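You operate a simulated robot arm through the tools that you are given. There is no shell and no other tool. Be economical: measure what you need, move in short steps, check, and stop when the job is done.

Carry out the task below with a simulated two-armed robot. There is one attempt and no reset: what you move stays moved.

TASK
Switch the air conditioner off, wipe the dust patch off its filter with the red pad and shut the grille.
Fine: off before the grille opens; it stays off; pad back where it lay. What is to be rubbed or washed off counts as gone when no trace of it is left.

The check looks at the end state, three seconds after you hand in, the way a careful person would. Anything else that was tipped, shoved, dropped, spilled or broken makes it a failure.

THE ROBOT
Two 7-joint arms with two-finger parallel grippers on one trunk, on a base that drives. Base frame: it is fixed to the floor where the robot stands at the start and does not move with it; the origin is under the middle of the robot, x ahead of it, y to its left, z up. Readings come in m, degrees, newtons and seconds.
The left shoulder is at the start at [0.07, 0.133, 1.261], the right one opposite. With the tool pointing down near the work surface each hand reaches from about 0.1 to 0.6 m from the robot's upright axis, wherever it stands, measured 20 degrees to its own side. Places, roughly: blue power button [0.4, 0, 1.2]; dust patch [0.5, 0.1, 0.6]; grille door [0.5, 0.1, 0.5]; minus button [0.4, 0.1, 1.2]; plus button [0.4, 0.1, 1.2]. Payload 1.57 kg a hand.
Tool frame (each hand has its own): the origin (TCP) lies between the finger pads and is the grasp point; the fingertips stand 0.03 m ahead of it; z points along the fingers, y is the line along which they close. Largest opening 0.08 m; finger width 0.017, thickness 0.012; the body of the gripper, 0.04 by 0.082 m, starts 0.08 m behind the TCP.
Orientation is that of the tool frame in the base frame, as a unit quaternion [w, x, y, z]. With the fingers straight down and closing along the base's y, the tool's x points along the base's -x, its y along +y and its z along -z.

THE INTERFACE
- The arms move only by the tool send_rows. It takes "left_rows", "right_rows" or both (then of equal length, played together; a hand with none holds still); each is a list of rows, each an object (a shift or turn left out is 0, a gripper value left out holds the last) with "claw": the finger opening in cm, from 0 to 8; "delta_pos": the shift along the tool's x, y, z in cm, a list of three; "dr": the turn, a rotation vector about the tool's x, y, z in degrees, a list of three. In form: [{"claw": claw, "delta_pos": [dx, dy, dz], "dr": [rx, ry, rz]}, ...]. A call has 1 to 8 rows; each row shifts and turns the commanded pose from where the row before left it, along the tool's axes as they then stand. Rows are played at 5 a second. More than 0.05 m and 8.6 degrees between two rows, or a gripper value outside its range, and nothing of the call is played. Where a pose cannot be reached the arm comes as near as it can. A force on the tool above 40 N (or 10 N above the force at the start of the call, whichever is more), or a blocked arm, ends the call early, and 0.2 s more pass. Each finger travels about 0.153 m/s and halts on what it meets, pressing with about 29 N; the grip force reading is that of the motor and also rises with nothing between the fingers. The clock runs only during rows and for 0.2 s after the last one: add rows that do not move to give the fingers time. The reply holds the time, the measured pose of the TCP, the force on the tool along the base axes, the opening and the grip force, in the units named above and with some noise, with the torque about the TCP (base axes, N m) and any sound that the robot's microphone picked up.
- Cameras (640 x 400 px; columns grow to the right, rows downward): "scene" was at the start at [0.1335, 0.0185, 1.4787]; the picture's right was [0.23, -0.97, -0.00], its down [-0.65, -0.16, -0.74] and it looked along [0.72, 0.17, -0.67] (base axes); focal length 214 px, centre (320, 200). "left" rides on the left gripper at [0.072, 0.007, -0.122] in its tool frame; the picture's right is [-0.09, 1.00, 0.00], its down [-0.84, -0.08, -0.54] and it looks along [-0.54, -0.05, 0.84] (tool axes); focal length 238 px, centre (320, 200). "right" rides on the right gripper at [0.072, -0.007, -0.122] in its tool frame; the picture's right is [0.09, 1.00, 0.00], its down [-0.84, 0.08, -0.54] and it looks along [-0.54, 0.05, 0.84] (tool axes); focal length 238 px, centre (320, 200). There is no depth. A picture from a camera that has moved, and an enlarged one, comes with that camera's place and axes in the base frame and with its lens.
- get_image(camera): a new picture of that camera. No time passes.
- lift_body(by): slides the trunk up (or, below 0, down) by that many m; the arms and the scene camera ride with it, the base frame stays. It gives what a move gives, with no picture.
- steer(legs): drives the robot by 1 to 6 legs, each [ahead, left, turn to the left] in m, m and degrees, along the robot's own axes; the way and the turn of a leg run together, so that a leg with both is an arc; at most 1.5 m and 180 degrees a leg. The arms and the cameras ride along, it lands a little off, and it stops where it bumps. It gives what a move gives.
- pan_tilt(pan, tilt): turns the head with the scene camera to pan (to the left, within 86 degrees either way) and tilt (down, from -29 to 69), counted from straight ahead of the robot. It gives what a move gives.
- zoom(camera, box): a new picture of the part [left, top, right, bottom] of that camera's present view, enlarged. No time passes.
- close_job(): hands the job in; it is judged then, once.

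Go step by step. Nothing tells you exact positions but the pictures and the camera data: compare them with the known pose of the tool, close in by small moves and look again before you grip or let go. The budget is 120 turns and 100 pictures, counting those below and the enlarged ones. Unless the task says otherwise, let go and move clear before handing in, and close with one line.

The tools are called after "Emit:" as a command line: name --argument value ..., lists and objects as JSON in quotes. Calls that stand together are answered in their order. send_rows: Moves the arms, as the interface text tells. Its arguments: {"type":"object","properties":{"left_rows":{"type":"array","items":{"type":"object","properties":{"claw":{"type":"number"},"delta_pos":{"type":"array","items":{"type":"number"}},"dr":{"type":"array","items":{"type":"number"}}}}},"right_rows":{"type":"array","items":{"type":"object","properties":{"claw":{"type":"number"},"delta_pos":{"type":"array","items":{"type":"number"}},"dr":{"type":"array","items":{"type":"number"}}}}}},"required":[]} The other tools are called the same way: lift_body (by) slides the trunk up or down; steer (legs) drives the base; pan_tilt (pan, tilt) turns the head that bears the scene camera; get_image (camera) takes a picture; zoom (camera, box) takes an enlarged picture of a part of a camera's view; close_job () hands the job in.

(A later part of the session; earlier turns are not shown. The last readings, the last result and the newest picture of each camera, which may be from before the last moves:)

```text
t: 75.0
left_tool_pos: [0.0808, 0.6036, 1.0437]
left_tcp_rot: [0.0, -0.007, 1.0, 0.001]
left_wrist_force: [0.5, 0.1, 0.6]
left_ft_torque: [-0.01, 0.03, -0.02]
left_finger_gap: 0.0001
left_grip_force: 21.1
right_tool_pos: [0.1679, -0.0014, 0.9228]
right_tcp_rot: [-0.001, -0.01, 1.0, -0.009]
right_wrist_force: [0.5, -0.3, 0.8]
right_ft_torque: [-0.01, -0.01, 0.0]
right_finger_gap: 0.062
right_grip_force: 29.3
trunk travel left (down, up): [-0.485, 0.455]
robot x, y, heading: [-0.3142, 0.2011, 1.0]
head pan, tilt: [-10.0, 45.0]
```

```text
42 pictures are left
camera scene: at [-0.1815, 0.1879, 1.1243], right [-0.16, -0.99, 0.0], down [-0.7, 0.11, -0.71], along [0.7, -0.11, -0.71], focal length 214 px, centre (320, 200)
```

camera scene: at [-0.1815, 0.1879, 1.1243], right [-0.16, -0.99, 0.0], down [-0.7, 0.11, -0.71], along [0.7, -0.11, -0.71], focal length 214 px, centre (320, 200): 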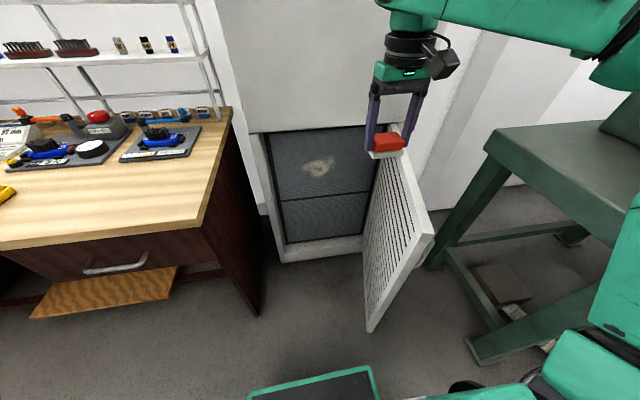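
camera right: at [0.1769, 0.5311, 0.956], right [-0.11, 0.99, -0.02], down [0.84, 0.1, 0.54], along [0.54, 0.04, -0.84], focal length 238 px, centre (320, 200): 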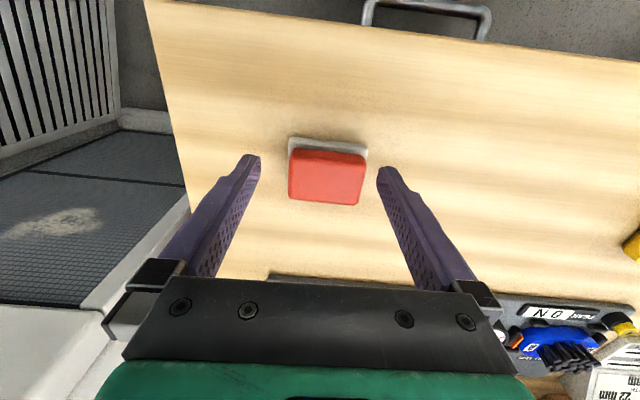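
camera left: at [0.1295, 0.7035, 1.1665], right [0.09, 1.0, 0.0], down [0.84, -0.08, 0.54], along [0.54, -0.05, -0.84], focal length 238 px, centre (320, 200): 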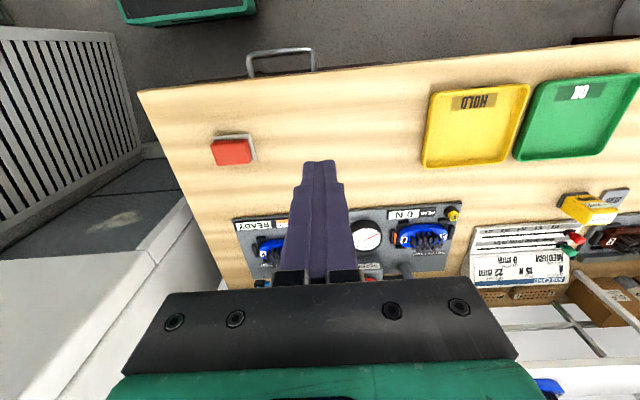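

I'll move the pad to the patch's y and level the hand in free space above the door's height.

Emit:
send_rows --right_rows '[{"delta_pos": [0, 4, 0]}, {"delta_pos": [0, 4, 0]}, {"dr": [0, -8.2, 0]}, {"dr": [0, -8.2, 0]}, {"dr": [0, -8.2, 0]}, {"dr": [0, -8.2, 0]}, {"dr": [0, -8.2, 0]}, {"dr": [0, -8.2, 0]}]'

Emit:
get_image --camera "scene"

```text
t: 76.8
left_tool_pos: [0.0799, 0.6026, 1.0434]
left_tcp_rot: [-0.001, -0.006, 1.0, -0.001]
left_wrist_force: [-0.6, 0.4, -0.1]
left_ft_torque: [0.01, -0.03, 0.0]
left_finger_gap: 0.0001
left_grip_force: 21.0
right_tool_pos: [0.1652, 0.0662, 0.9241]
right_tcp_rot: [0.416, -0.013, 0.909, -0.003]
right_wrist_force: [0.5, -0.3, -0.9]
right_ft_torque: [0.03, 0.01, 0.02]
right_finger_gap: 0.059
right_grip_force: 28.9
right hand out of reach, approached as far as the arm can: row 2
trunk travel left (down, up): [-0.485, 0.455]
robot x, y, heading: [-0.3149, 0.204, 0.9]
head pan, tilt: [-10.0, 45.0]
```

```text
41 pictures are left
camera scene: at [-0.1819, 0.1877, 1.1244], right [-0.16, -0.99, 0.0], down [-0.7, 0.11, -0.71], along [0.7, -0.11, -0.71], focal length 214 px, centre (320, 200)
```

scene: 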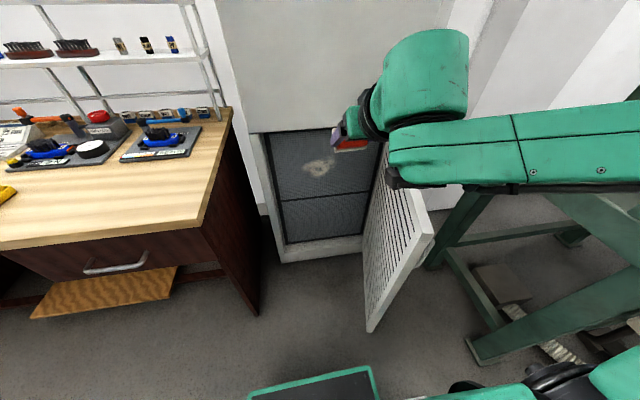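

The forearm crosses above the door, so I'll extend forward first (which straightens the arm) while finishing levelling, then look.

Emit:
send_rows --right_rows '[{"delta_pos": [-2.6, 0.3, 3.0], "dr": [0, -8.2, 0]}, {"delta_pos": [-2.2, 0.3, 3.3], "dr": [0, -8.2, 0]}, {"delta_pos": [-1.7, 0.3, 3.6], "dr": [0, -8.2, 0]}, {"delta_pos": [-1.1, 0.3, 3.8], "dr": [0, -8.2, 0]}, {"delta_pos": [-0.5, 0, 3.9], "dr": [0, -8.2, 0]}]'

Emit:
get_image --camera "scene"

Emit:
get_image --camera "right"

```text
t: 78.0
left_tool_pos: [0.081, 0.6031, 1.043]
left_tcp_rot: [-0.002, -0.007, 1.0, 0.0]
left_wrist_force: [-0.8, -0.4, 0.6]
left_ft_torque: [-0.05, 0.03, 0.04]
left_finger_gap: 0.0
left_grip_force: 21.1
right_tool_pos: [0.3655, 0.0838, 0.9231]
right_tcp_rot: [0.708, -0.013, 0.706, 0.001]
right_wrist_force: [0.4, -0.4, -0.9]
right_ft_torque: [0.02, 0.01, 0.0]
right_finger_gap: 0.0592
right_grip_force: 29.4
trunk travel left (down, up): [-0.485, 0.455]
robot x, y, heading: [-0.3125, 0.2011, 0.9]
head pan, tilt: [-10.0, 45.0]
```

```text
40 pictures are left
camera scene: at [-0.1799, 0.1879, 1.1241], right [-0.16, -0.99, 0.0], down [-0.7, 0.11, -0.71], along [0.7, -0.11, -0.71], focal length 214 px, centre (320, 200)
```

scene: 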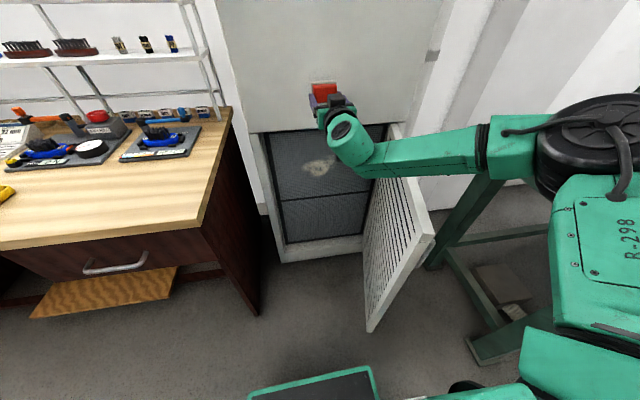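

```text
39 pictures are left
camera right: at [0.2426, 0.0732, 0.8499], right [-0.02, 0.99, -0.11], down [-0.55, 0.08, 0.83], along [0.84, 0.08, 0.54], focal length 238 px, centre (320, 200)
```

right: 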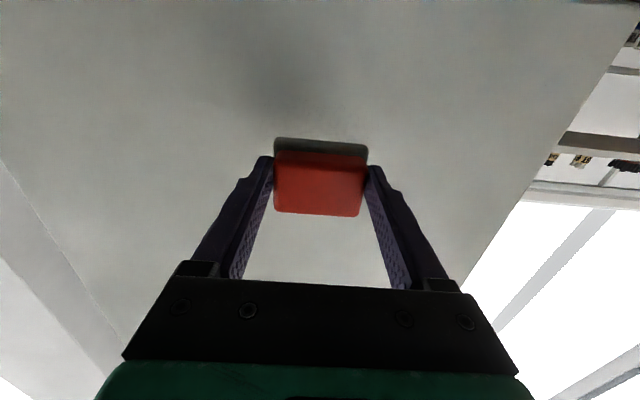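

The pad is held level, but the forearm would cross the door if lowered here. I'll reposition the base further left and turned about -35°, so the arm comes in from the table side of the door.

Emit:
steer --legs '[[0, 0.25, 0], [0, 0, -35], [0.09, 0.063, 0]]'

Emit:
pan_tilt --pan 15 --tilt 45

Emit:
get_image --camera "scene"

```text
t: 82.3
left_tool_pos: [0.3465, 0.5543, 1.0437]
left_tcp_rot: [0.001, 0.293, 0.956, 0.0]
left_wrist_force: [0.3, -0.1, 0.2]
left_ft_torque: [0.0, 0.06, 0.03]
left_finger_gap: 0.0
left_grip_force: 20.9
right_tool_pos: [0.2818, -0.0342, 0.9255]
right_tcp_rot: [0.676, 0.199, 0.678, -0.211]
right_wrist_force: [0.1, 0.2, -1.0]
right_ft_torque: [0.03, -0.01, -0.03]
right_finger_gap: 0.059
right_grip_force: 28.6
trunk travel left (down, up): [-0.485, 0.455]
robot x, y, heading: [-0.2111, 0.4498, -34.2]
head pan, tilt: [-10.0, 45.0]
```

```text
t: 83.2
left_tool_pos: [0.3473, 0.5555, 1.0431]
left_tcp_rot: [0.0, 0.293, 0.956, 0.0]
left_wrist_force: [0.4, 0.1, 0.1]
left_ft_torque: [0.03, -0.04, 0.0]
left_finger_gap: 0.0002
left_grip_force: 20.9
right_tool_pos: [0.2802, -0.0339, 0.9244]
right_tcp_rot: [0.676, 0.199, 0.678, -0.211]
right_wrist_force: [0.5, -0.7, -0.5]
right_ft_torque: [0.01, -0.01, 0.01]
right_finger_gap: 0.0591
right_grip_force: 28.8
trunk travel left (down, up): [-0.485, 0.455]
robot x, y, heading: [-0.2067, 0.4481, -34.2]
head pan, tilt: [15.0, 45.0]
```

```text
38 pictures are left
camera scene: at [-0.0875, 0.3946, 1.1244], right [-0.33, -0.94, 0.0], down [-0.67, 0.23, -0.71], along [0.67, -0.23, -0.71], focal length 214 px, centre (320, 200)
```

scene: 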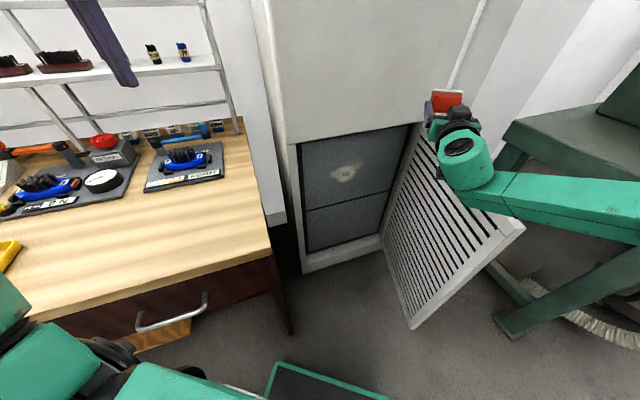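

Emit:
send_rows --right_rows '[{"dr": [-8.5, 0, 0]}, {"dr": [-8.5, 0, 0]}, {"dr": [-8.5, 0, 0]}, {"dr": [-8.5, 0, 0]}, {"delta_pos": [0, 4, 1]}, {"delta_pos": [0, 4, 1]}, {"delta_pos": [0, 3.5, 1]}]'

Emit:
get_image --camera "scene"

```text
t: 84.8
left_tool_pos: [0.3476, 0.5539, 1.0428]
left_tcp_rot: [0.0, 0.295, 0.956, -0.001]
left_wrist_force: [0.0, -0.1, 0.2]
left_ft_torque: [0.03, -0.01, 0.01]
left_finger_gap: 0.0001
left_grip_force: 21.2
right_tool_pos: [0.2928, 0.143, 0.9303]
right_tcp_rot: [0.704, -0.008, 0.71, -0.004]
right_wrist_force: [0.9, 0.7, -1.2]
right_ft_torque: [-0.01, -0.02, -0.03]
right_finger_gap: 0.0588
right_grip_force: 28.9
right hand out of reach, approached as far as the arm can: row 3, 4
trunk travel left (down, up): [-0.485, 0.455]
robot x, y, heading: [-0.2099, 0.451, -34.3]
head pan, tilt: [15.0, 45.0]
```

```text
37 pictures are left
camera scene: at [-0.0867, 0.3954, 1.1243], right [-0.33, -0.94, 0.0], down [-0.67, 0.23, -0.71], along [0.67, -0.23, -0.71], focal length 214 px, centre (320, 200)
```

scene: 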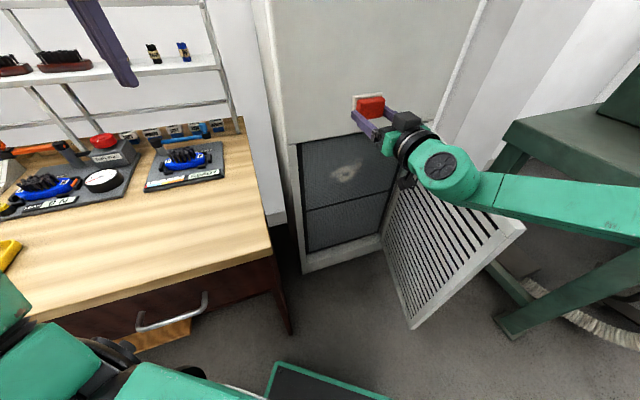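

The elbow now sits before the door's free edge. I'll lower the hand gradually while edging forward, and check.

Emit:
send_rows --right_rows '[{"delta_pos": [3.5, -1.2, 1.5]}, {"delta_pos": [3.5, -1.2, 1.5]}, {"delta_pos": [3.5, -1.2, 1.5]}, {"delta_pos": [3.5, -1.2, 1.5]}]'

Emit:
get_image --camera "scene"

```text
t: 85.8
left_tool_pos: [0.346, 0.5543, 1.0442]
left_tcp_rot: [0.001, 0.294, 0.956, 0.001]
left_wrist_force: [-0.2, 0.7, 0.2]
left_ft_torque: [0.0, -0.02, 0.0]
left_finger_gap: 0.0
left_grip_force: 21.5
right_tool_pos: [0.2933, 0.0824, 0.8286]
right_tcp_rot: [0.704, -0.007, 0.71, -0.004]
right_wrist_force: [-0.3, -0.2, -0.1]
right_ft_torque: [0.0, -0.01, -0.02]
right_finger_gap: 0.0591
right_grip_force: 29.0
right hand out of reach, approached as far as the arm can: row 2, 3, 4
trunk travel left (down, up): [-0.485, 0.455]
robot x, y, heading: [-0.2059, 0.4491, -34.3]
head pan, tilt: [15.0, 45.0]
```

```text
36 pictures are left
camera scene: at [-0.0873, 0.3947, 1.1243], right [-0.33, -0.94, 0.0], down [-0.67, 0.23, -0.71], along [0.67, -0.23, -0.71], focal length 214 px, centre (320, 200)
```

scene: 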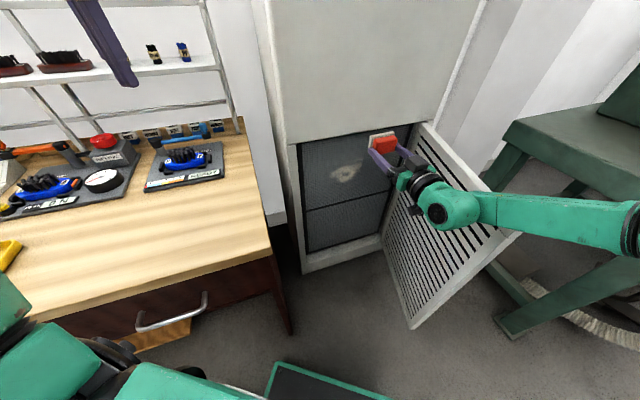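

The wrist limit and the door's edge both get in the way here. I'll open the door wider first: hand pointing down on the door's inner side, then push it gently with a sideways drive. First, raise and pitch the hand down.

Emit:
send_rows --right_rows '[{"delta_pos": [-3.5, 0, -1]}, {"delta_pos": [-3.5, 0, -1]}, {"dr": [0, 8.2, 0]}, {"dr": [0, 8.2, 0]}, {"dr": [0, 8.2, 0]}, {"dr": [0, 8.2, 0]}, {"dr": [0, 8.2, 0]}, {"dr": [0, 8.2, 0]}]'

Emit:
send_rows --right_rows '[{"dr": [0, 8.2, 0]}, {"dr": [0, 8.2, 0]}, {"dr": [0, 8.2, 0]}, {"dr": [0, 8.2, 0]}, {"dr": [0, 7.5, 0]}]'

```text
t: 87.6
left_tool_pos: [0.3467, 0.5534, 1.0443]
left_tcp_rot: [0.0, 0.294, 0.956, 0.0]
left_wrist_force: [0.3, 0.5, -0.2]
left_ft_torque: [0.01, 0.0, 0.0]
left_finger_gap: 0.0
left_grip_force: 21.6
right_tool_pos: [0.2752, 0.0829, 0.8992]
right_tcp_rot: [0.537, -0.007, 0.844, -0.004]
right_wrist_force: [-0.6, 0.2, -0.1]
right_ft_torque: [0.02, -0.01, 0.01]
right_finger_gap: 0.0586
right_grip_force: 29.2
right hand out of reach, approached as far as the arm can: row 6, 7, 8
trunk travel left (down, up): [-0.485, 0.455]
robot x, y, heading: [-0.2077, 0.4456, -34.2]
head pan, tilt: [15.0, 45.0]
```

```text
t: 88.8
left_tool_pos: [0.3456, 0.5533, 1.0438]
left_tcp_rot: [0.0, 0.293, 0.956, 0.0]
left_wrist_force: [0.0, 0.1, 0.0]
left_ft_torque: [-0.01, -0.03, 0.01]
left_finger_gap: 0.0
left_grip_force: 20.7
right_tool_pos: [0.2459, 0.0692, 0.8931]
right_tcp_rot: [0.288, 0.006, 0.958, -0.012]
right_wrist_force: [0.5, -0.1, -0.4]
right_ft_torque: [0.01, 0.03, 0.0]
right_finger_gap: 0.0591
right_grip_force: 28.7
right hand out of reach, approached as far as the arm can: row 1, 4, 5
trunk travel left (down, up): [-0.485, 0.455]
robot x, y, heading: [-0.2075, 0.4491, -34.0]
head pan, tilt: [15.0, 45.0]
```

Emit:
send_rows --right_rows '[{"delta_pos": [3.7, -1.75, 1.1]}, {"delta_pos": [3.7, -1.75, 1.1]}, {"delta_pos": [3.7, -1.5, 1.1]}, {"delta_pos": [3.7, -1.5, 1.1]}, {"dr": [0, 8, 0]}, {"dr": [0, 8, 0]}]'

Emit:
get_image --camera "scene"

```text
t: 90.2
left_tool_pos: [0.3457, 0.5539, 1.0428]
left_tcp_rot: [0.0, 0.294, 0.956, 0.0]
left_wrist_force: [-0.8, 0.1, 0.4]
left_ft_torque: [-0.03, -0.02, 0.0]
left_finger_gap: 0.0
left_grip_force: 21.4
right_tool_pos: [0.1447, 0.002, 0.7757]
right_tcp_rot: [0.152, 0.008, 0.988, -0.012]
right_wrist_force: [0.2, -0.7, -0.1]
right_ft_torque: [0.03, -0.03, 0.0]
right_finger_gap: 0.059
right_grip_force: 29.0
trunk travel left (down, up): [-0.485, 0.455]
robot x, y, heading: [-0.2062, 0.449, -34.1]
head pan, tilt: [15.0, 45.0]
```

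```text
35 pictures are left
camera scene: at [-0.0868, 0.3947, 1.1242], right [-0.33, -0.94, 0.0], down [-0.67, 0.23, -0.71], along [0.67, -0.23, -0.71], focal length 214 px, centre (320, 200)
```

scene: 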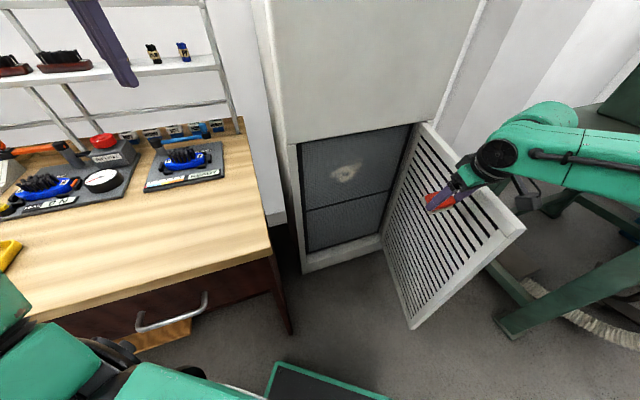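

I'll lower the hand 5 cm behind the door's top edge and then drive 20 cm toward -y to push the door wider.

Emit:
send_rows --right_rows '[{"delta_pos": [0, 0, 2.5]}, {"delta_pos": [0, 0, 2.5]}]'

Emit:
steer --legs '[[0.056, -0.083, 0], [0.056, -0.083, 0]]'

Emit:
get_image --camera "scene"

```text
t: 90.8
left_tool_pos: [0.3462, 0.5532, 1.045]
left_tcp_rot: [0.001, 0.294, 0.956, 0.001]
left_wrist_force: [-0.1, -0.6, -1.0]
left_ft_torque: [-0.01, 0.02, 0.02]
left_finger_gap: 0.0
left_grip_force: 21.5
right_tool_pos: [0.1607, 0.0012, 0.7282]
right_tcp_rot: [0.153, 0.008, 0.988, -0.011]
right_wrist_force: [0.2, -0.7, -0.7]
right_ft_torque: [-0.02, 0.02, 0.0]
right_finger_gap: 0.059
right_grip_force: 29.0
trunk travel left (down, up): [-0.485, 0.455]
robot x, y, heading: [-0.2089, 0.4512, -34.0]
head pan, tilt: [15.0, 45.0]
```

```text
t: 92.8
left_tool_pos: [0.3446, 0.3558, 1.0431]
left_tcp_rot: [0.0, 0.293, 0.956, -0.001]
left_wrist_force: [1.2, 0.1, -0.3]
left_ft_torque: [-0.03, -0.01, -0.03]
left_finger_gap: 0.0
left_grip_force: 21.3
right_tool_pos: [0.1604, -0.1865, 0.7261]
right_tcp_rot: [0.149, 0.003, 0.989, -0.003]
right_wrist_force: [-1.4, 3.2, 0.6]
right_ft_torque: [-0.09, 0.0, -0.03]
right_finger_gap: 0.0588
right_grip_force: 28.7
trunk travel left (down, up): [-0.485, 0.455]
robot x, y, heading: [-0.2066, 0.2519, -34.1]
head pan, tilt: [15.0, 45.0]
stopped in leg 2: the force on the tool passed its limit (the readings are from after the stop); the commanded pose is now the measured one
```

```text
34 pictures are left
camera scene: at [-0.0875, 0.1962, 1.1244], right [-0.33, -0.94, 0.0], down [-0.67, 0.23, -0.71], along [0.67, -0.23, -0.71], focal length 214 px, centre (320, 200)
```

scene: 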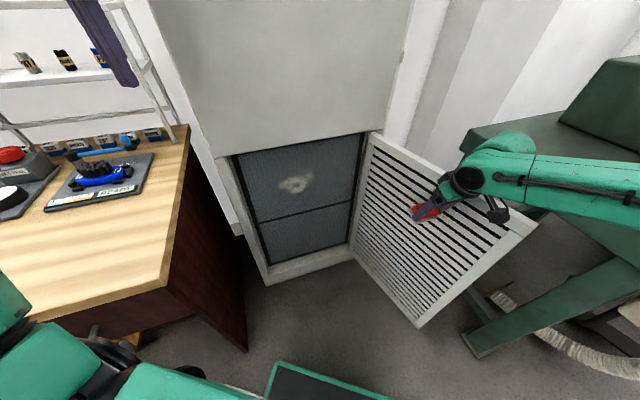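

The door swung to about 97° and met its stop. I'll lift the hand off it, re-square the base at about (-0.30, 0.35), and level the hand there.

Emit:
send_rows --right_rows '[{"delta_pos": [0, 2, 0]}, {"delta_pos": [0, 3, -2]}, {"delta_pos": [0, 0, -4.5]}, {"delta_pos": [0, 0, -4.5]}, {"delta_pos": [0, 0, -4.5]}]'

Emit:
steer --legs '[[-0.132, 0.029, 0], [0, 0, 34]]'

Emit:
pan_tilt --pan -20 --tilt 45

Emit:
get_image --camera "scene"

```text
t: 94.0
left_tool_pos: [0.3446, 0.3549, 1.0439]
left_tcp_rot: [0.001, 0.293, 0.956, 0.0]
left_wrist_force: [-0.1, -0.1, 0.6]
left_ft_torque: [-0.01, 0.01, 0.02]
left_finger_gap: 0.0001
left_grip_force: 21.1
right_tool_pos: [0.1137, -0.1376, 0.8732]
right_tcp_rot: [0.15, 0.003, 0.989, -0.004]
right_wrist_force: [0.3, 0.3, -0.1]
right_ft_torque: [0.02, 0.01, 0.01]
right_finger_gap: 0.0589
right_grip_force: 28.3
trunk travel left (down, up): [-0.485, 0.455]
robot x, y, heading: [-0.2091, 0.2463, -34.0]
head pan, tilt: [15.0, 45.0]
```

```text
t: 97.0
left_tool_pos: [0.0989, 0.7461, 1.0452]
left_tcp_rot: [0.0, -0.001, 1.0, 0.0]
left_wrist_force: [0.4, 0.1, -0.6]
left_ft_torque: [0.0, 0.02, 0.02]
left_finger_gap: 0.0
left_grip_force: 21.4
right_tool_pos: [0.1854, 0.2089, 0.8719]
right_tcp_rot: [0.143, -0.288, 0.946, 0.041]
right_wrist_force: [-0.7, 1.0, -0.1]
right_ft_torque: [0.02, 0.03, 0.01]
right_finger_gap: 0.0592
right_grip_force: 28.7
trunk travel left (down, up): [-0.485, 0.455]
robot x, y, heading: [-0.2994, 0.3501, 0.3]
head pan, tilt: [15.0, 45.0]
```

```text
t: 98.0
left_tool_pos: [0.0997, 0.7472, 1.0445]
left_tcp_rot: [0.0, -0.001, 1.0, 0.0]
left_wrist_force: [0.1, 0.9, 0.0]
left_ft_torque: [-0.02, 0.02, -0.02]
left_finger_gap: 0.0
left_grip_force: 22.0
right_tool_pos: [0.1845, 0.2086, 0.8735]
right_tcp_rot: [0.144, -0.288, 0.946, 0.041]
right_wrist_force: [0.4, -1.2, -1.1]
right_ft_torque: [0.05, -0.04, 0.02]
right_finger_gap: 0.0588
right_grip_force: 28.8
trunk travel left (down, up): [-0.485, 0.455]
robot x, y, heading: [-0.3017, 0.3483, 0.1]
head pan, tilt: [-20.0, 45.0]
```

```text
33 pictures are left
camera scene: at [-0.1716, 0.3204, 1.1243], right [-0.34, -0.94, 0.0], down [-0.67, 0.24, -0.71], along [0.67, -0.24, -0.71], focal length 214 px, centre (320, 200)
```

scene: 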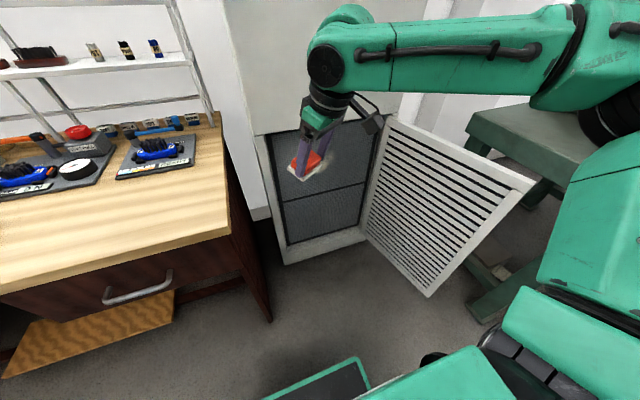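

Emit:
send_rows --right_rows '[{"dr": [2.4, 0, 8.1]}, {"dr": [2.4, 0, 8.1]}, {"dr": [2.4, 0, 8.1]}, {"dr": [2.4, 0, 8.1]}, {"dr": [0, -8.1, 0]}, {"dr": [0, -8.1, 0]}, {"dr": [0, -8.1, 0]}, {"dr": [0, -8.1, 0]}]'

Emit:
send_rows --right_rows '[{"delta_pos": [-2, -2.4, 2.25], "dr": [0, -8.1, 0]}, {"delta_pos": [-1.6, -2.4, 2.5], "dr": [0, -8.1, 0]}, {"delta_pos": [-1.25, -2.4, 2.7], "dr": [0, -8.1, 0]}, {"delta_pos": [-0.9, -2.4, 2.9], "dr": [0, -8.1, 0]}, {"delta_pos": [-0.5, -2.4, 2.95], "dr": [0, -8.1, 0]}]'

Emit:
get_image --camera "scene"

```text
t: 99.8
left_tool_pos: [0.0987, 0.7451, 1.0442]
left_tcp_rot: [0.0, -0.001, 1.0, 0.001]
left_wrist_force: [-0.6, -0.5, 0.3]
left_ft_torque: [0.03, -0.02, -0.02]
left_finger_gap: 0.0
left_grip_force: 21.4
right_tool_pos: [0.1855, 0.2098, 0.8733]
right_tcp_rot: [0.42, 0.0, 0.908, 0.002]
right_wrist_force: [0.0, -1.0, -0.6]
right_ft_torque: [-0.02, 0.01, 0.03]
right_finger_gap: 0.0589
right_grip_force: 29.4
trunk travel left (down, up): [-0.485, 0.455]
robot x, y, heading: [-0.2984, 0.3518, 0.2]
head pan, tilt: [-20.0, 45.0]
```

```text
t: 101.0
left_tool_pos: [0.0993, 0.7453, 1.0439]
left_tcp_rot: [-0.001, 0.0, 1.0, 0.001]
left_wrist_force: [0.5, -0.7, 0.5]
left_ft_torque: [0.04, 0.01, 0.0]
left_finger_gap: 0.0001
left_grip_force: 21.1
right_tool_pos: [0.3361, 0.089, 0.8731]
right_tcp_rot: [0.707, 0.0, 0.707, 0.002]
right_wrist_force: [0.7, -0.7, -0.2]
right_ft_torque: [-0.01, 0.01, -0.03]
right_finger_gap: 0.0591
right_grip_force: 28.3
trunk travel left (down, up): [-0.485, 0.455]
robot x, y, heading: [-0.3007, 0.3461, 0.0]
head pan, tilt: [-20.0, 45.0]
```

```text
32 pictures are left
camera scene: at [-0.1706, 0.3198, 1.1242], right [-0.34, -0.94, 0.0], down [-0.67, 0.24, -0.71], along [0.66, -0.24, -0.71], focal length 214 px, centre (320, 200)
```

scene: 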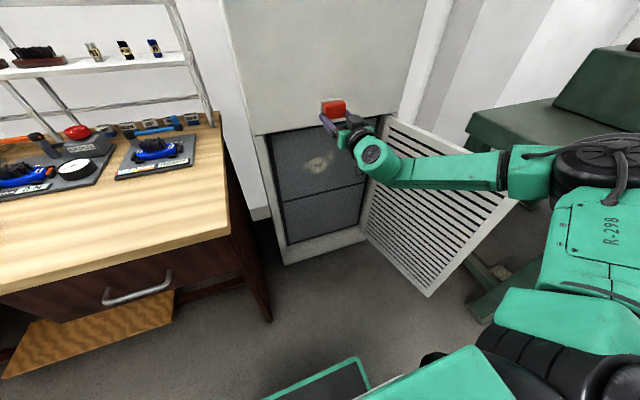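

Level and comfortable, with the elbow clear of the door. I'll tuck the left hand back from the table edge and lower the trunk 0.25 to bring the pad to the patch's height.

Emit:
send_rows --left_rows '[{"delta_pos": [4, 0, -2]}, {"delta_pos": [4, 0, -2]}]'

Emit:
lift_body --by -0.25

Emit:
get_image --camera "scene"

Emit:
get_image --camera "right"

```text
t: 101.6
left_tool_pos: [0.0173, 0.7453, 1.059]
left_tcp_rot: [0.002, 0.0, 1.0, 0.001]
left_wrist_force: [0.1, 0.2, 0.0]
left_ft_torque: [-0.01, 0.03, 0.04]
left_finger_gap: 0.0
left_grip_force: 21.3
left hand out of reach, approached as far as the arm can: row 1, 2
right_tool_pos: [0.3341, 0.0896, 0.8762]
right_tcp_rot: [0.709, 0.0, 0.705, 0.002]
right_wrist_force: [-0.1, -0.4, -0.5]
right_ft_torque: [-0.02, 0.04, 0.04]
right_finger_gap: 0.0587
right_grip_force: 29.1
trunk travel left (down, up): [-0.485, 0.455]
robot x, y, heading: [-0.2994, 0.3488, 0.2]
head pan, tilt: [-20.0, 45.0]
```

```text
t: 104.1
left_tool_pos: [0.0167, 0.744, 0.8085]
left_tcp_rot: [0.001, -0.001, 1.0, 0.002]
left_wrist_force: [0.0, -0.4, -1.0]
left_ft_torque: [0.01, -0.04, -0.03]
left_finger_gap: 0.0
left_grip_force: 21.1
right_tool_pos: [0.3352, 0.0888, 0.6255]
right_tcp_rot: [0.708, 0.002, 0.706, 0.0]
right_wrist_force: [0.4, -0.5, -0.5]
right_ft_torque: [0.02, 0.03, -0.01]
right_finger_gap: 0.059
right_grip_force: 28.9
trunk travel left (down, up): [-0.235, 0.705]
robot x, y, heading: [-0.2998, 0.3523, 0.2]
head pan, tilt: [-20.0, 45.0]
```

```text
31 pictures are left
camera scene: at [-0.1718, 0.3203, 0.8744], right [-0.34, -0.94, 0.0], down [-0.67, 0.24, -0.71], along [0.67, -0.24, -0.71], focal length 214 px, centre (320, 200)
```

scene: 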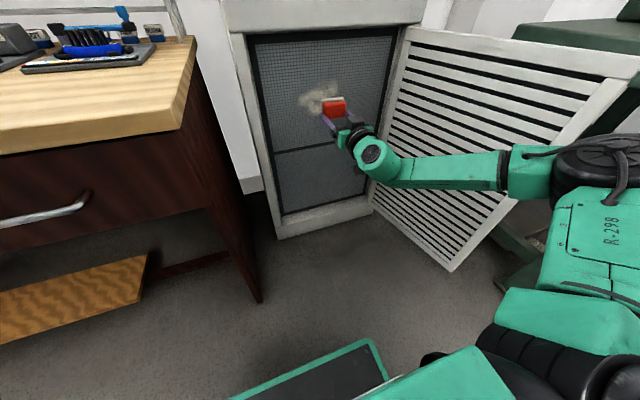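

```text
30 pictures are left
camera right: at [0.2121, 0.0827, 0.5523], right [0.0, 1.0, -0.09], down [-0.54, 0.07, 0.84], along [0.84, 0.05, 0.54], focal length 238 px, centre (320, 200)
```

right: 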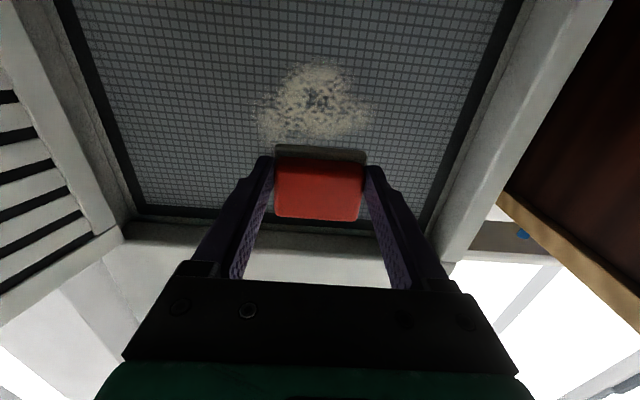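

The patch spans roughly y 0.02–0.16, z 0.565–0.655. I'll go to its lower right corner and advance toward the filter until contact.

Emit:
send_rows --right_rows '[{"delta_pos": [2.2, -3.5, 1]}, {"delta_pos": [2.2, -3.5, 2]}, {"delta_pos": [0, 0, 3]}, {"delta_pos": [0, 0, 2.5]}, {"delta_pos": [0, 0, 1]}, {"delta_pos": [0, 0, 0.5]}, {"delta_pos": [0, 0, 0.5]}]'

Emit:
get_image --camera "right"

```text
t: 105.7
left_tool_pos: [0.0186, 0.7437, 0.8077]
left_tcp_rot: [0.001, -0.001, 1.0, 0.001]
left_wrist_force: [-0.1, 0.4, 0.5]
left_ft_torque: [0.02, 0.06, 0.01]
left_finger_gap: 0.0
left_grip_force: 21.9
right_tool_pos: [0.4174, 0.033, 0.5953]
right_tcp_rot: [0.707, 0.002, 0.707, -0.001]
right_wrist_force: [-0.2, -0.2, -0.6]
right_ft_torque: [-0.04, 0.04, -0.01]
right_finger_gap: 0.0591
right_grip_force: 29.0
right hand out of reach, approached as far as the arm can: row 4, 5, 6, 7
trunk travel left (down, up): [-0.235, 0.705]
robot x, y, heading: [-0.2985, 0.3468, -0.2]
head pan, tilt: [-20.0, 45.0]
```

```text
29 pictures are left
camera right: at [0.2938, 0.0277, 0.522], right [0.0, 1.0, -0.09], down [-0.54, 0.08, 0.84], along [0.84, 0.05, 0.54], focal length 238 px, centre (320, 200)
```

right: 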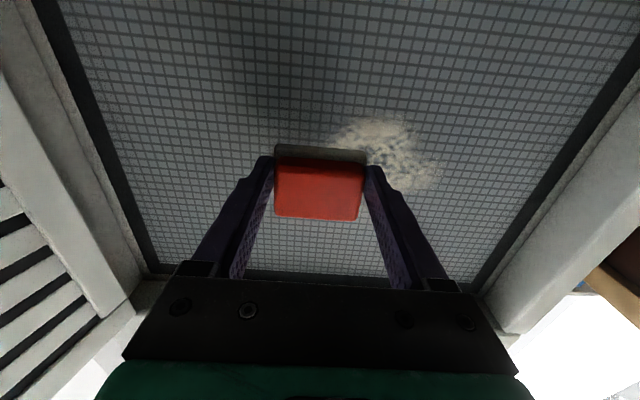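

Slightly out of reach. I'll retract 6 cm, drive 8 cm ahead, and advance again with the arm.

Emit:
send_rows --right_rows '[{"delta_pos": [0, 0, -3]}, {"delta_pos": [0, 0, -4]}]'

Emit:
steer --legs '[[0.08, 0, 0]]'

Emit:
send_rows --right_rows '[{"delta_pos": [1.5, -1, 1]}, {"delta_pos": [0, 0, 0.5]}, {"delta_pos": [0, 0, 0.5]}, {"delta_pos": [0, 0, 0.5]}]'

```text
t: 106.3
left_tool_pos: [0.0178, 0.743, 0.8084]
left_tcp_rot: [0.002, -0.001, 1.0, 0.002]
left_wrist_force: [0.4, -0.6, 0.7]
left_ft_torque: [0.0, 0.0, -0.02]
left_finger_gap: 0.0002
left_grip_force: 21.1
right_tool_pos: [0.3448, 0.0322, 0.5954]
right_tcp_rot: [0.708, 0.0, 0.706, 0.001]
right_wrist_force: [0.1, -0.4, -0.6]
right_ft_torque: [-0.03, 0.03, 0.01]
right_finger_gap: 0.0587
right_grip_force: 29.3
trunk travel left (down, up): [-0.235, 0.705]
robot x, y, heading: [-0.2994, 0.349, 0.5]
head pan, tilt: [-20.0, 45.0]
```

```text
t: 107.4
left_tool_pos: [0.0989, 0.7446, 0.8068]
left_tcp_rot: [0.001, -0.001, 1.0, 0.0]
left_wrist_force: [0.3, 0.0, 0.0]
left_ft_torque: [0.02, 0.01, 0.04]
left_finger_gap: 0.0
left_grip_force: 21.9
right_tool_pos: [0.426, 0.0346, 0.5939]
right_tcp_rot: [0.708, 0.002, 0.706, 0.001]
right_wrist_force: [0.6, -0.6, -0.4]
right_ft_torque: [0.0, 0.01, 0.02]
right_finger_gap: 0.0591
right_grip_force: 29.0
trunk travel left (down, up): [-0.235, 0.705]
robot x, y, heading: [-0.2226, 0.3467, 0.2]
head pan, tilt: [-20.0, 45.0]
```

```text
t: 108.4
left_tool_pos: [0.098, 0.7433, 0.8077]
left_tcp_rot: [0.001, 0.0, 1.0, 0.0]
left_wrist_force: [-0.2, 0.2, -0.9]
left_ft_torque: [-0.03, -0.02, -0.02]
left_finger_gap: 0.0002
left_grip_force: 20.9
right_tool_pos: [0.4506, 0.0239, 0.5796]
right_tcp_rot: [0.708, 0.001, 0.706, 0.001]
right_wrist_force: [0.4, 0.4, -1.1]
right_ft_torque: [0.01, 0.02, 0.01]
right_finger_gap: 0.0588
right_grip_force: 28.7
trunk travel left (down, up): [-0.235, 0.705]
robot x, y, heading: [-0.2218, 0.3515, 0.3]
head pan, tilt: [-20.0, 45.0]
```

Emit:
send_rows --right_rows '[{"delta_pos": [0, 0, 0.4]}, {"delta_pos": [0, 0, 0.4]}, {"delta_pos": [0, 0, 0.3]}]'

Emit:
get_image --camera "right"

```text
t: 109.2
left_tool_pos: [0.0954, 0.7445, 0.8086]
left_tcp_rot: [0.002, -0.001, 1.0, 0.0]
left_wrist_force: [0.5, 0.4, 0.0]
left_ft_torque: [0.0, 0.02, 0.02]
left_finger_gap: 0.0
left_grip_force: 20.9
right_tool_pos: [0.4585, 0.0233, 0.5794]
right_tcp_rot: [0.707, -0.001, 0.707, 0.002]
right_wrist_force: [-29.9, 2.2, -4.3]
right_ft_torque: [0.03, 0.48, 0.07]
right_finger_gap: 0.0591
right_grip_force: 29.3
trunk travel left (down, up): [-0.235, 0.705]
robot x, y, heading: [-0.2228, 0.3487, 0.3]
head pan, tilt: [-20.0, 45.0]
```

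```text
28 pictures are left
camera right: at [0.3351, 0.0171, 0.5063], right [0.0, 1.0, -0.09], down [-0.54, 0.08, 0.84], along [0.84, 0.05, 0.54], focal length 238 px, centre (320, 200)
```

right: 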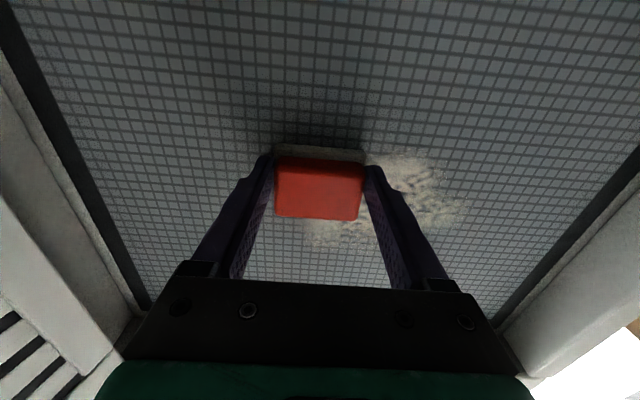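

Contact: the filter face is at x≈0.499. I'll ease the pressure a little and wipe the first pass to the left at z≈0.58.

Emit:
send_rows --right_rows '[{"delta_pos": [0.3, -0.5, -0.15]}, {"delta_pos": [0, 2, 0]}, {"delta_pos": [0, 2, 0]}, {"delta_pos": [0, 2, 0]}, {"delta_pos": [0, 2, 0]}, {"delta_pos": [0, 2, 0]}, {"delta_pos": [0, 2, 0]}, {"delta_pos": [0, 2, 0]}]'

Emit:
get_image --camera "right"

```text
t: 111.0
left_tool_pos: [0.0962, 0.7437, 0.809]
left_tcp_rot: [0.003, -0.001, 1.0, 0.001]
left_wrist_force: [0.7, -0.1, -0.8]
left_ft_torque: [0.05, -0.04, 0.01]
left_finger_gap: 0.0
left_grip_force: 21.4
right_tool_pos: [0.4577, 0.1596, 0.5776]
right_tcp_rot: [0.709, 0.0, 0.705, 0.002]
right_wrist_force: [-18.0, -5.3, 0.1]
right_ft_torque: [-0.08, 0.18, -0.4]
right_finger_gap: 0.059
right_grip_force: 29.1
trunk travel left (down, up): [-0.235, 0.705]
robot x, y, heading: [-0.2231, 0.349, 0.2]
head pan, tilt: [-20.0, 45.0]
```

```text
27 pictures are left
camera right: at [0.3358, 0.1532, 0.5048], right [0.0, 1.0, -0.09], down [-0.55, 0.07, 0.83], along [0.84, 0.05, 0.54], focal length 238 px, centre (320, 200)
```

right: 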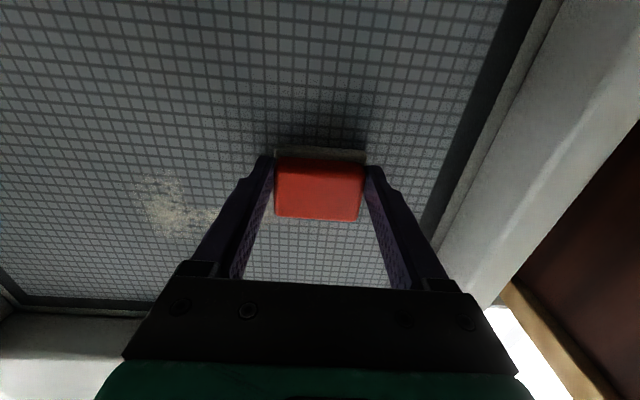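

The lower strip is cleaned. Second pass, 3.2 cm higher, moving right.

Emit:
send_rows --right_rows '[{"delta_pos": [-1.6, 0, 0]}, {"delta_pos": [-1.6, -1, 0]}, {"delta_pos": [0, -2.5, 0]}, {"delta_pos": [0, -2.5, 0]}, {"delta_pos": [0, -2.5, 0]}, {"delta_pos": [0, -2.5, 0]}, {"delta_pos": [0, -2.5, 0]}, {"delta_pos": [0, -2.5, 0]}]'

Emit:
send_rows --right_rows '[{"delta_pos": [-1.5, 0, 0]}, {"delta_pos": [-1.5, 1, 0]}, {"delta_pos": [0, 2.5, 0]}, {"delta_pos": [0, 2.5, 0]}, {"delta_pos": [0, 2.5, 0]}, {"delta_pos": [0, 2.5, 0]}, {"delta_pos": [0, 2.5, 0]}, {"delta_pos": [0, 2.5, 0]}]'

Emit:
get_image --camera "right"

```text
t: 112.8
left_tool_pos: [0.0954, 0.7437, 0.8088]
left_tcp_rot: [0.003, 0.0, 1.0, 0.001]
left_wrist_force: [-0.3, 0.1, 0.0]
left_ft_torque: [0.02, 0.01, 0.0]
left_finger_gap: 0.0
left_grip_force: 21.8
right_tool_pos: [0.4589, -0.0015, 0.6106]
right_tcp_rot: [0.709, 0.001, 0.705, 0.001]
right_wrist_force: [-12.6, 3.9, -0.2]
right_ft_torque: [0.06, 0.16, 0.35]
right_finger_gap: 0.059
right_grip_force: 29.3
trunk travel left (down, up): [-0.235, 0.705]
robot x, y, heading: [-0.221, 0.3478, -0.0]
head pan, tilt: [-20.0, 45.0]
```

```text
t: 114.6
left_tool_pos: [0.0973, 0.7442, 0.8089]
left_tcp_rot: [0.002, 0.0, 1.0, 0.0]
left_wrist_force: [-0.7, -0.4, 0.0]
left_ft_torque: [0.0, 0.0, -0.01]
left_finger_gap: 0.0001
left_grip_force: 20.6
right_tool_pos: [0.4578, 0.1598, 0.6396]
right_tcp_rot: [0.709, 0.0, 0.706, 0.002]
right_wrist_force: [-9.6, -3.4, -0.3]
right_ft_torque: [-0.1, 0.13, -0.25]
right_finger_gap: 0.0588
right_grip_force: 28.7
trunk travel left (down, up): [-0.235, 0.705]
robot x, y, heading: [-0.2199, 0.3483, 0.1]
head pan, tilt: [-20.0, 45.0]
```

```text
26 pictures are left
camera right: at [0.3359, 0.1529, 0.5658], right [0.0, 1.0, -0.09], down [-0.55, 0.08, 0.83], along [0.84, 0.05, 0.54], focal length 238 px, centre (320, 200)
```

right: 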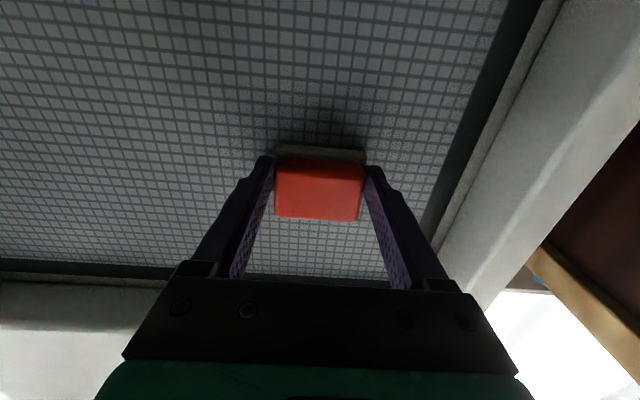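

It looks clean from here. I'll do one extra pass higher, then back off and inspect closely.

Emit:
send_rows --right_rows '[{"delta_pos": [-2.2, 0, 0.1]}, {"delta_pos": [0, -3, 0]}, {"delta_pos": [0, -3, 0]}, {"delta_pos": [0, -3, 0]}, {"delta_pos": [0, -3, 0]}, {"delta_pos": [0, -3, 0]}, {"delta_pos": [0, 0, -2]}, {"delta_pos": [0, -1, -4]}]'

Emit:
zoom --camera "scene" --box '[220, 20, 420, 240]'

Emit:
get_image --camera "right"

```text
t: 116.4
left_tool_pos: [0.0983, 0.7439, 0.808]
left_tcp_rot: [0.002, -0.001, 1.0, 0.001]
left_wrist_force: [-0.1, 0.2, -0.9]
left_ft_torque: [-0.04, -0.04, 0.01]
left_finger_gap: 0.0
left_grip_force: 21.2
right_tool_pos: [0.4013, -0.0021, 0.6599]
right_tcp_rot: [0.709, 0.002, 0.706, 0.002]
right_wrist_force: [-0.7, -0.3, -0.7]
right_ft_torque: [-0.01, 0.01, 0.02]
right_finger_gap: 0.0591
right_grip_force: 28.6
trunk travel left (down, up): [-0.235, 0.705]
robot x, y, heading: [-0.2188, 0.3494, 0.4]
head pan, tilt: [-20.0, 45.0]
```

```text
1.82 times, centred on (320, 130) of scene
camera zoom: at [-0.0921, 0.3201, 0.8744], right [-0.34, -0.94, 0.0], down [-0.67, 0.24, -0.71], along [0.67, -0.24, -0.71], focal length 390 px, centre (320, 327)
```

zoom: 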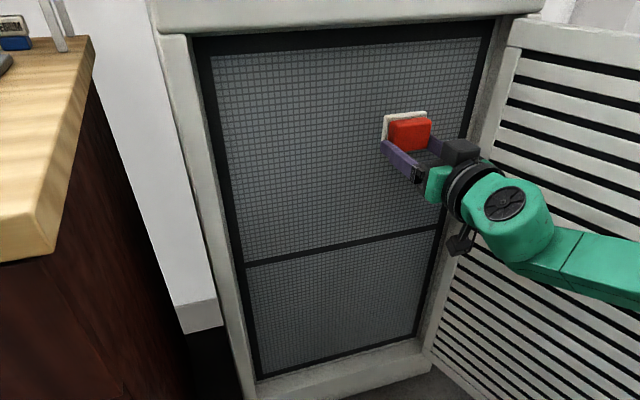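

```text
24 pictures are left
camera right: at [0.2778, -0.0081, 0.5867], right [0.0, 1.0, -0.09], down [-0.54, 0.07, 0.84], along [0.84, 0.05, 0.54], focal length 238 px, centre (320, 200)
```

right: 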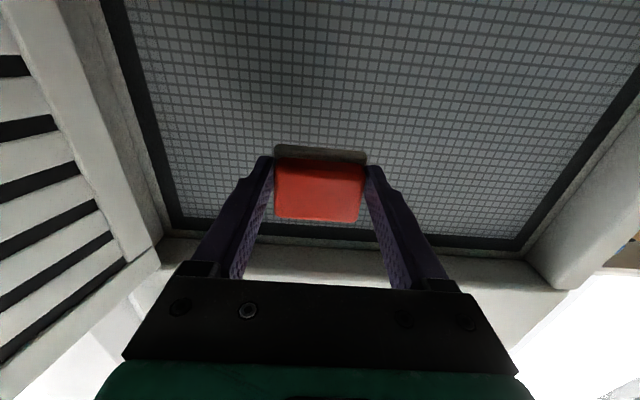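

No trace visible. I'll retract out of the cabinet, raise the trunk and check the filter again.

Emit:
send_rows --right_rows '[{"delta_pos": [0, 2, -4]}, {"delta_pos": [0, 3, -4]}, {"delta_pos": [0, 3, -4]}]'

Emit:
steer --legs '[[-0.08, 0, 0]]'

Emit:
lift_body --by 0.25

Emit:
zoom --camera "scene" --box '[250, 110, 410, 260]'

```text
t: 117.2
left_tool_pos: [0.0978, 0.7448, 0.8069]
left_tcp_rot: [0.003, -0.001, 1.0, 0.001]
left_wrist_force: [0.1, 0.2, -0.7]
left_ft_torque: [0.0, -0.01, 0.0]
left_finger_gap: 0.0001
left_grip_force: 21.5
right_tool_pos: [0.2804, 0.0787, 0.6594]
right_tcp_rot: [0.708, 0.0, 0.707, 0.003]
right_wrist_force: [0.2, 0.2, -0.9]
right_ft_torque: [0.02, -0.01, -0.02]
right_finger_gap: 0.0588
right_grip_force: 28.7
trunk travel left (down, up): [-0.235, 0.705]
robot x, y, heading: [-0.2213, 0.3506, -0.0]
head pan, tilt: [-20.0, 45.0]
```

```text
t: 118.3
left_tool_pos: [0.0199, 0.7446, 0.8083]
left_tcp_rot: [0.002, -0.001, 1.0, 0.001]
left_wrist_force: [-0.2, -0.6, 0.1]
left_ft_torque: [-0.03, -0.04, -0.02]
left_finger_gap: 0.0
left_grip_force: 21.4
right_tool_pos: [0.2008, 0.0775, 0.6599]
right_tcp_rot: [0.708, 0.001, 0.706, 0.0]
right_wrist_force: [-0.4, -0.6, -1.0]
right_ft_torque: [-0.01, 0.01, -0.02]
right_finger_gap: 0.059
right_grip_force: 28.9
trunk travel left (down, up): [-0.235, 0.705]
robot x, y, heading: [-0.3001, 0.3517, 0.2]
head pan, tilt: [-20.0, 45.0]
```

```text
t: 120.8
left_tool_pos: [0.0189, 0.7447, 1.0579]
left_tcp_rot: [0.001, -0.001, 1.0, 0.0]
left_wrist_force: [-0.1, 0.5, 0.4]
left_ft_torque: [-0.03, 0.02, 0.01]
left_finger_gap: 0.0
left_grip_force: 21.4
right_tool_pos: [0.2008, 0.0787, 0.9093]
right_tcp_rot: [0.708, 0.001, 0.706, 0.001]
right_wrist_force: [-0.3, 0.3, -0.9]
right_ft_torque: [-0.01, 0.03, -0.02]
right_finger_gap: 0.0586
right_grip_force: 29.0
trunk travel left (down, up): [-0.485, 0.455]
robot x, y, heading: [-0.3038, 0.3502, -0.0]
head pan, tilt: [-20.0, 45.0]
```

```text
2.67 times, centred on (330, 185) of scene
camera zoom: at [-0.1714, 0.3202, 1.1243], right [-0.34, -0.94, 0.0], down [-0.67, 0.24, -0.71], along [0.66, -0.24, -0.71], focal length 572 px, centre (293, 240)
```

zoom: 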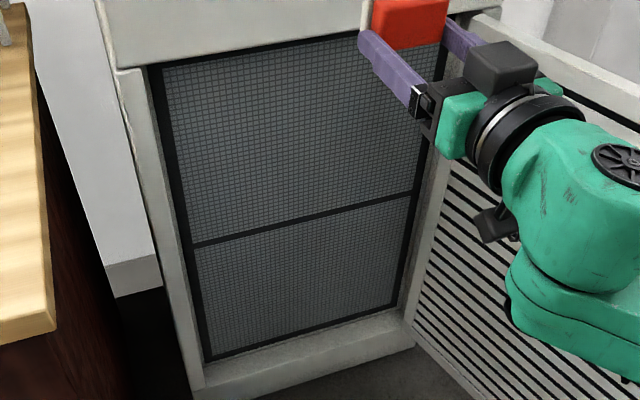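

The filter is spotless. Now I'll pitch the hand back down and return the pad to its place.

Emit:
send_rows --right_rows '[{"dr": [0, 8.2, 0]}, {"dr": [0, 8.2, 0]}, {"dr": [0, 8.2, 0]}, {"dr": [0, 8.2, 0]}, {"dr": [0, 8.2, 0]}, {"dr": [0, 8.2, 0]}, {"dr": [0, 8.2, 0]}, {"dr": [0, 8.2, 0]}]'

Emit:
steer --legs '[[0, 0.4, 0], [0.08, 0, 0]]'

```text
t: 122.6
left_tool_pos: [0.0197, 0.7445, 1.0566]
left_tcp_rot: [0.0, -0.001, 1.0, 0.001]
left_wrist_force: [0.6, 0.5, 0.9]
left_ft_torque: [-0.03, 0.0, 0.0]
left_finger_gap: 0.0
left_grip_force: 21.7
right_tool_pos: [0.2003, 0.0783, 0.9088]
right_tcp_rot: [0.211, 0.0, 0.977, 0.001]
right_wrist_force: [0.3, -0.8, -0.7]
right_ft_torque: [0.0, 0.0, -0.01]
right_finger_gap: 0.059
right_grip_force: 29.1
trunk travel left (down, up): [-0.485, 0.455]
robot x, y, heading: [-0.3011, 0.3476, 0.2]
head pan, tilt: [-20.0, 45.0]
```

```text
t: 125.8
left_tool_pos: [0.0994, 1.1453, 1.0575]
left_tcp_rot: [0.001, 0.0, 1.0, 0.001]
left_wrist_force: [0.1, 0.1, 0.0]
left_ft_torque: [0.02, 0.04, 0.05]
left_finger_gap: 0.0
left_grip_force: 21.3
right_tool_pos: [0.2794, 0.479, 0.9101]
right_tcp_rot: [0.211, 0.001, 0.977, 0.0]
right_wrist_force: [-0.4, 0.7, 0.2]
right_ft_torque: [0.01, 0.06, -0.02]
right_finger_gap: 0.0589
right_grip_force: 29.1
trunk travel left (down, up): [-0.485, 0.455]
robot x, y, heading: [-0.2186, 0.7518, -0.1]
head pan, tilt: [-20.0, 45.0]
```

Emit:
send_rows --right_rows '[{"dr": [0, 8.1, 0]}, {"dr": [0, 8.1, 0]}, {"dr": [0, 8.1, 0]}, {"delta_pos": [0.9, 3, 0]}, {"delta_pos": [0.9, 3.1, 0]}, {"delta_pos": [0, 0, 2.5]}, {"delta_pos": [0, 0, 2.5]}]'

Emit:
get_image --camera "scene"

Emit:
get_image --camera "right"

```text
t: 127.4
left_tool_pos: [0.0986, 1.1456, 1.0582]
left_tcp_rot: [0.0, 0.0, 1.0, 0.001]
left_wrist_force: [-0.1, 0.2, -0.3]
left_ft_torque: [0.02, 0.0, 0.02]
left_finger_gap: 0.0
left_grip_force: 21.6
right_tool_pos: [0.2627, 0.5412, 0.8602]
right_tcp_rot: [0.002, 0.001, 1.0, 0.0]
right_wrist_force: [-0.6, -0.2, -1.3]
right_ft_torque: [0.03, 0.0, 0.01]
right_finger_gap: 0.059
right_grip_force: 29.8
trunk travel left (down, up): [-0.485, 0.455]
robot x, y, heading: [-0.2212, 0.7474, 0.2]
head pan, tilt: [-20.0, 45.0]
```

```text
22 pictures are left
camera scene: at [-0.0923, 0.722, 1.1244], right [-0.34, -0.94, 0.0], down [-0.66, 0.24, -0.71], along [0.66, -0.24, -0.71], focal length 214 px, centre (320, 200)
```

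scene: 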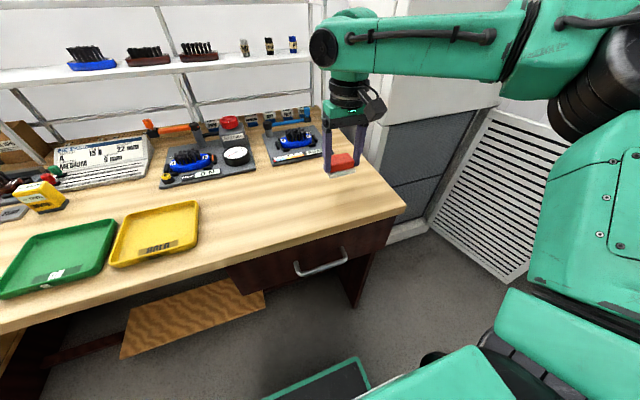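

```text
21 pictures are left
camera right: at [0.1889, 0.5346, 0.9799], right [-0.09, 1.0, 0.0], down [0.83, 0.08, 0.55], along [0.54, 0.05, -0.84], focal length 238 px, centre (320, 200)
```

right: 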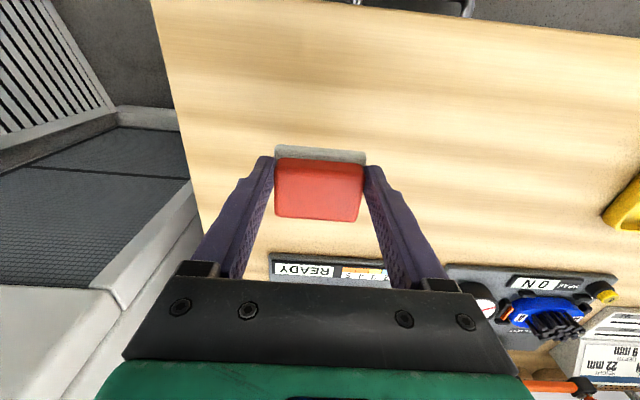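

Over the original spot. I'll lower slowly until the pad touches the table.

Emit:
send_rows --right_rows '[{"delta_pos": [0.05, -0.05, 2.5]}, {"delta_pos": [0, 0, 2]}, {"delta_pos": [0, 0, 0.5]}, {"delta_pos": [0, 0, 0.3]}, {"delta_pos": [0, 0, 0.3]}]'

Emit:
zoom --camera "scene" --box '[290, 120, 410, 220]'

```text
t: 128.6
left_tool_pos: [0.0975, 1.1453, 1.0594]
left_tcp_rot: [0.002, -0.001, 1.0, 0.001]
left_wrist_force: [0.6, 0.8, 0.3]
left_ft_torque: [-0.01, -0.03, 0.0]
left_finger_gap: 0.0
left_grip_force: 21.4
right_tool_pos: [0.2623, 0.5407, 0.8049]
right_tcp_rot: [0.003, 0.001, 1.0, 0.002]
right_wrist_force: [1.4, -0.5, 6.4]
right_ft_torque: [-0.03, 0.07, 0.06]
right_finger_gap: 0.0589
right_grip_force: 29.4
trunk travel left (down, up): [-0.485, 0.455]
robot x, y, heading: [-0.2217, 0.7471, -0.1]
head pan, tilt: [-20.0, 45.0]
```

```text
4.00 times, centred on (350, 170) of scene
camera zoom: at [-0.0932, 0.722, 1.1246], right [-0.34, -0.94, 0.0], down [-0.66, 0.24, -0.71], along [0.67, -0.24, -0.71], focal length 858 px, centre (200, 320)
```

zoom: 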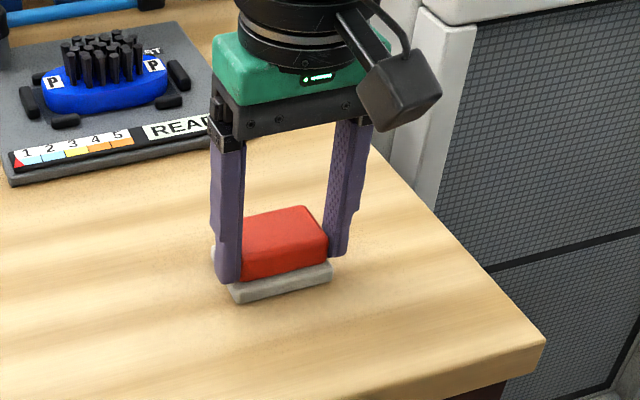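

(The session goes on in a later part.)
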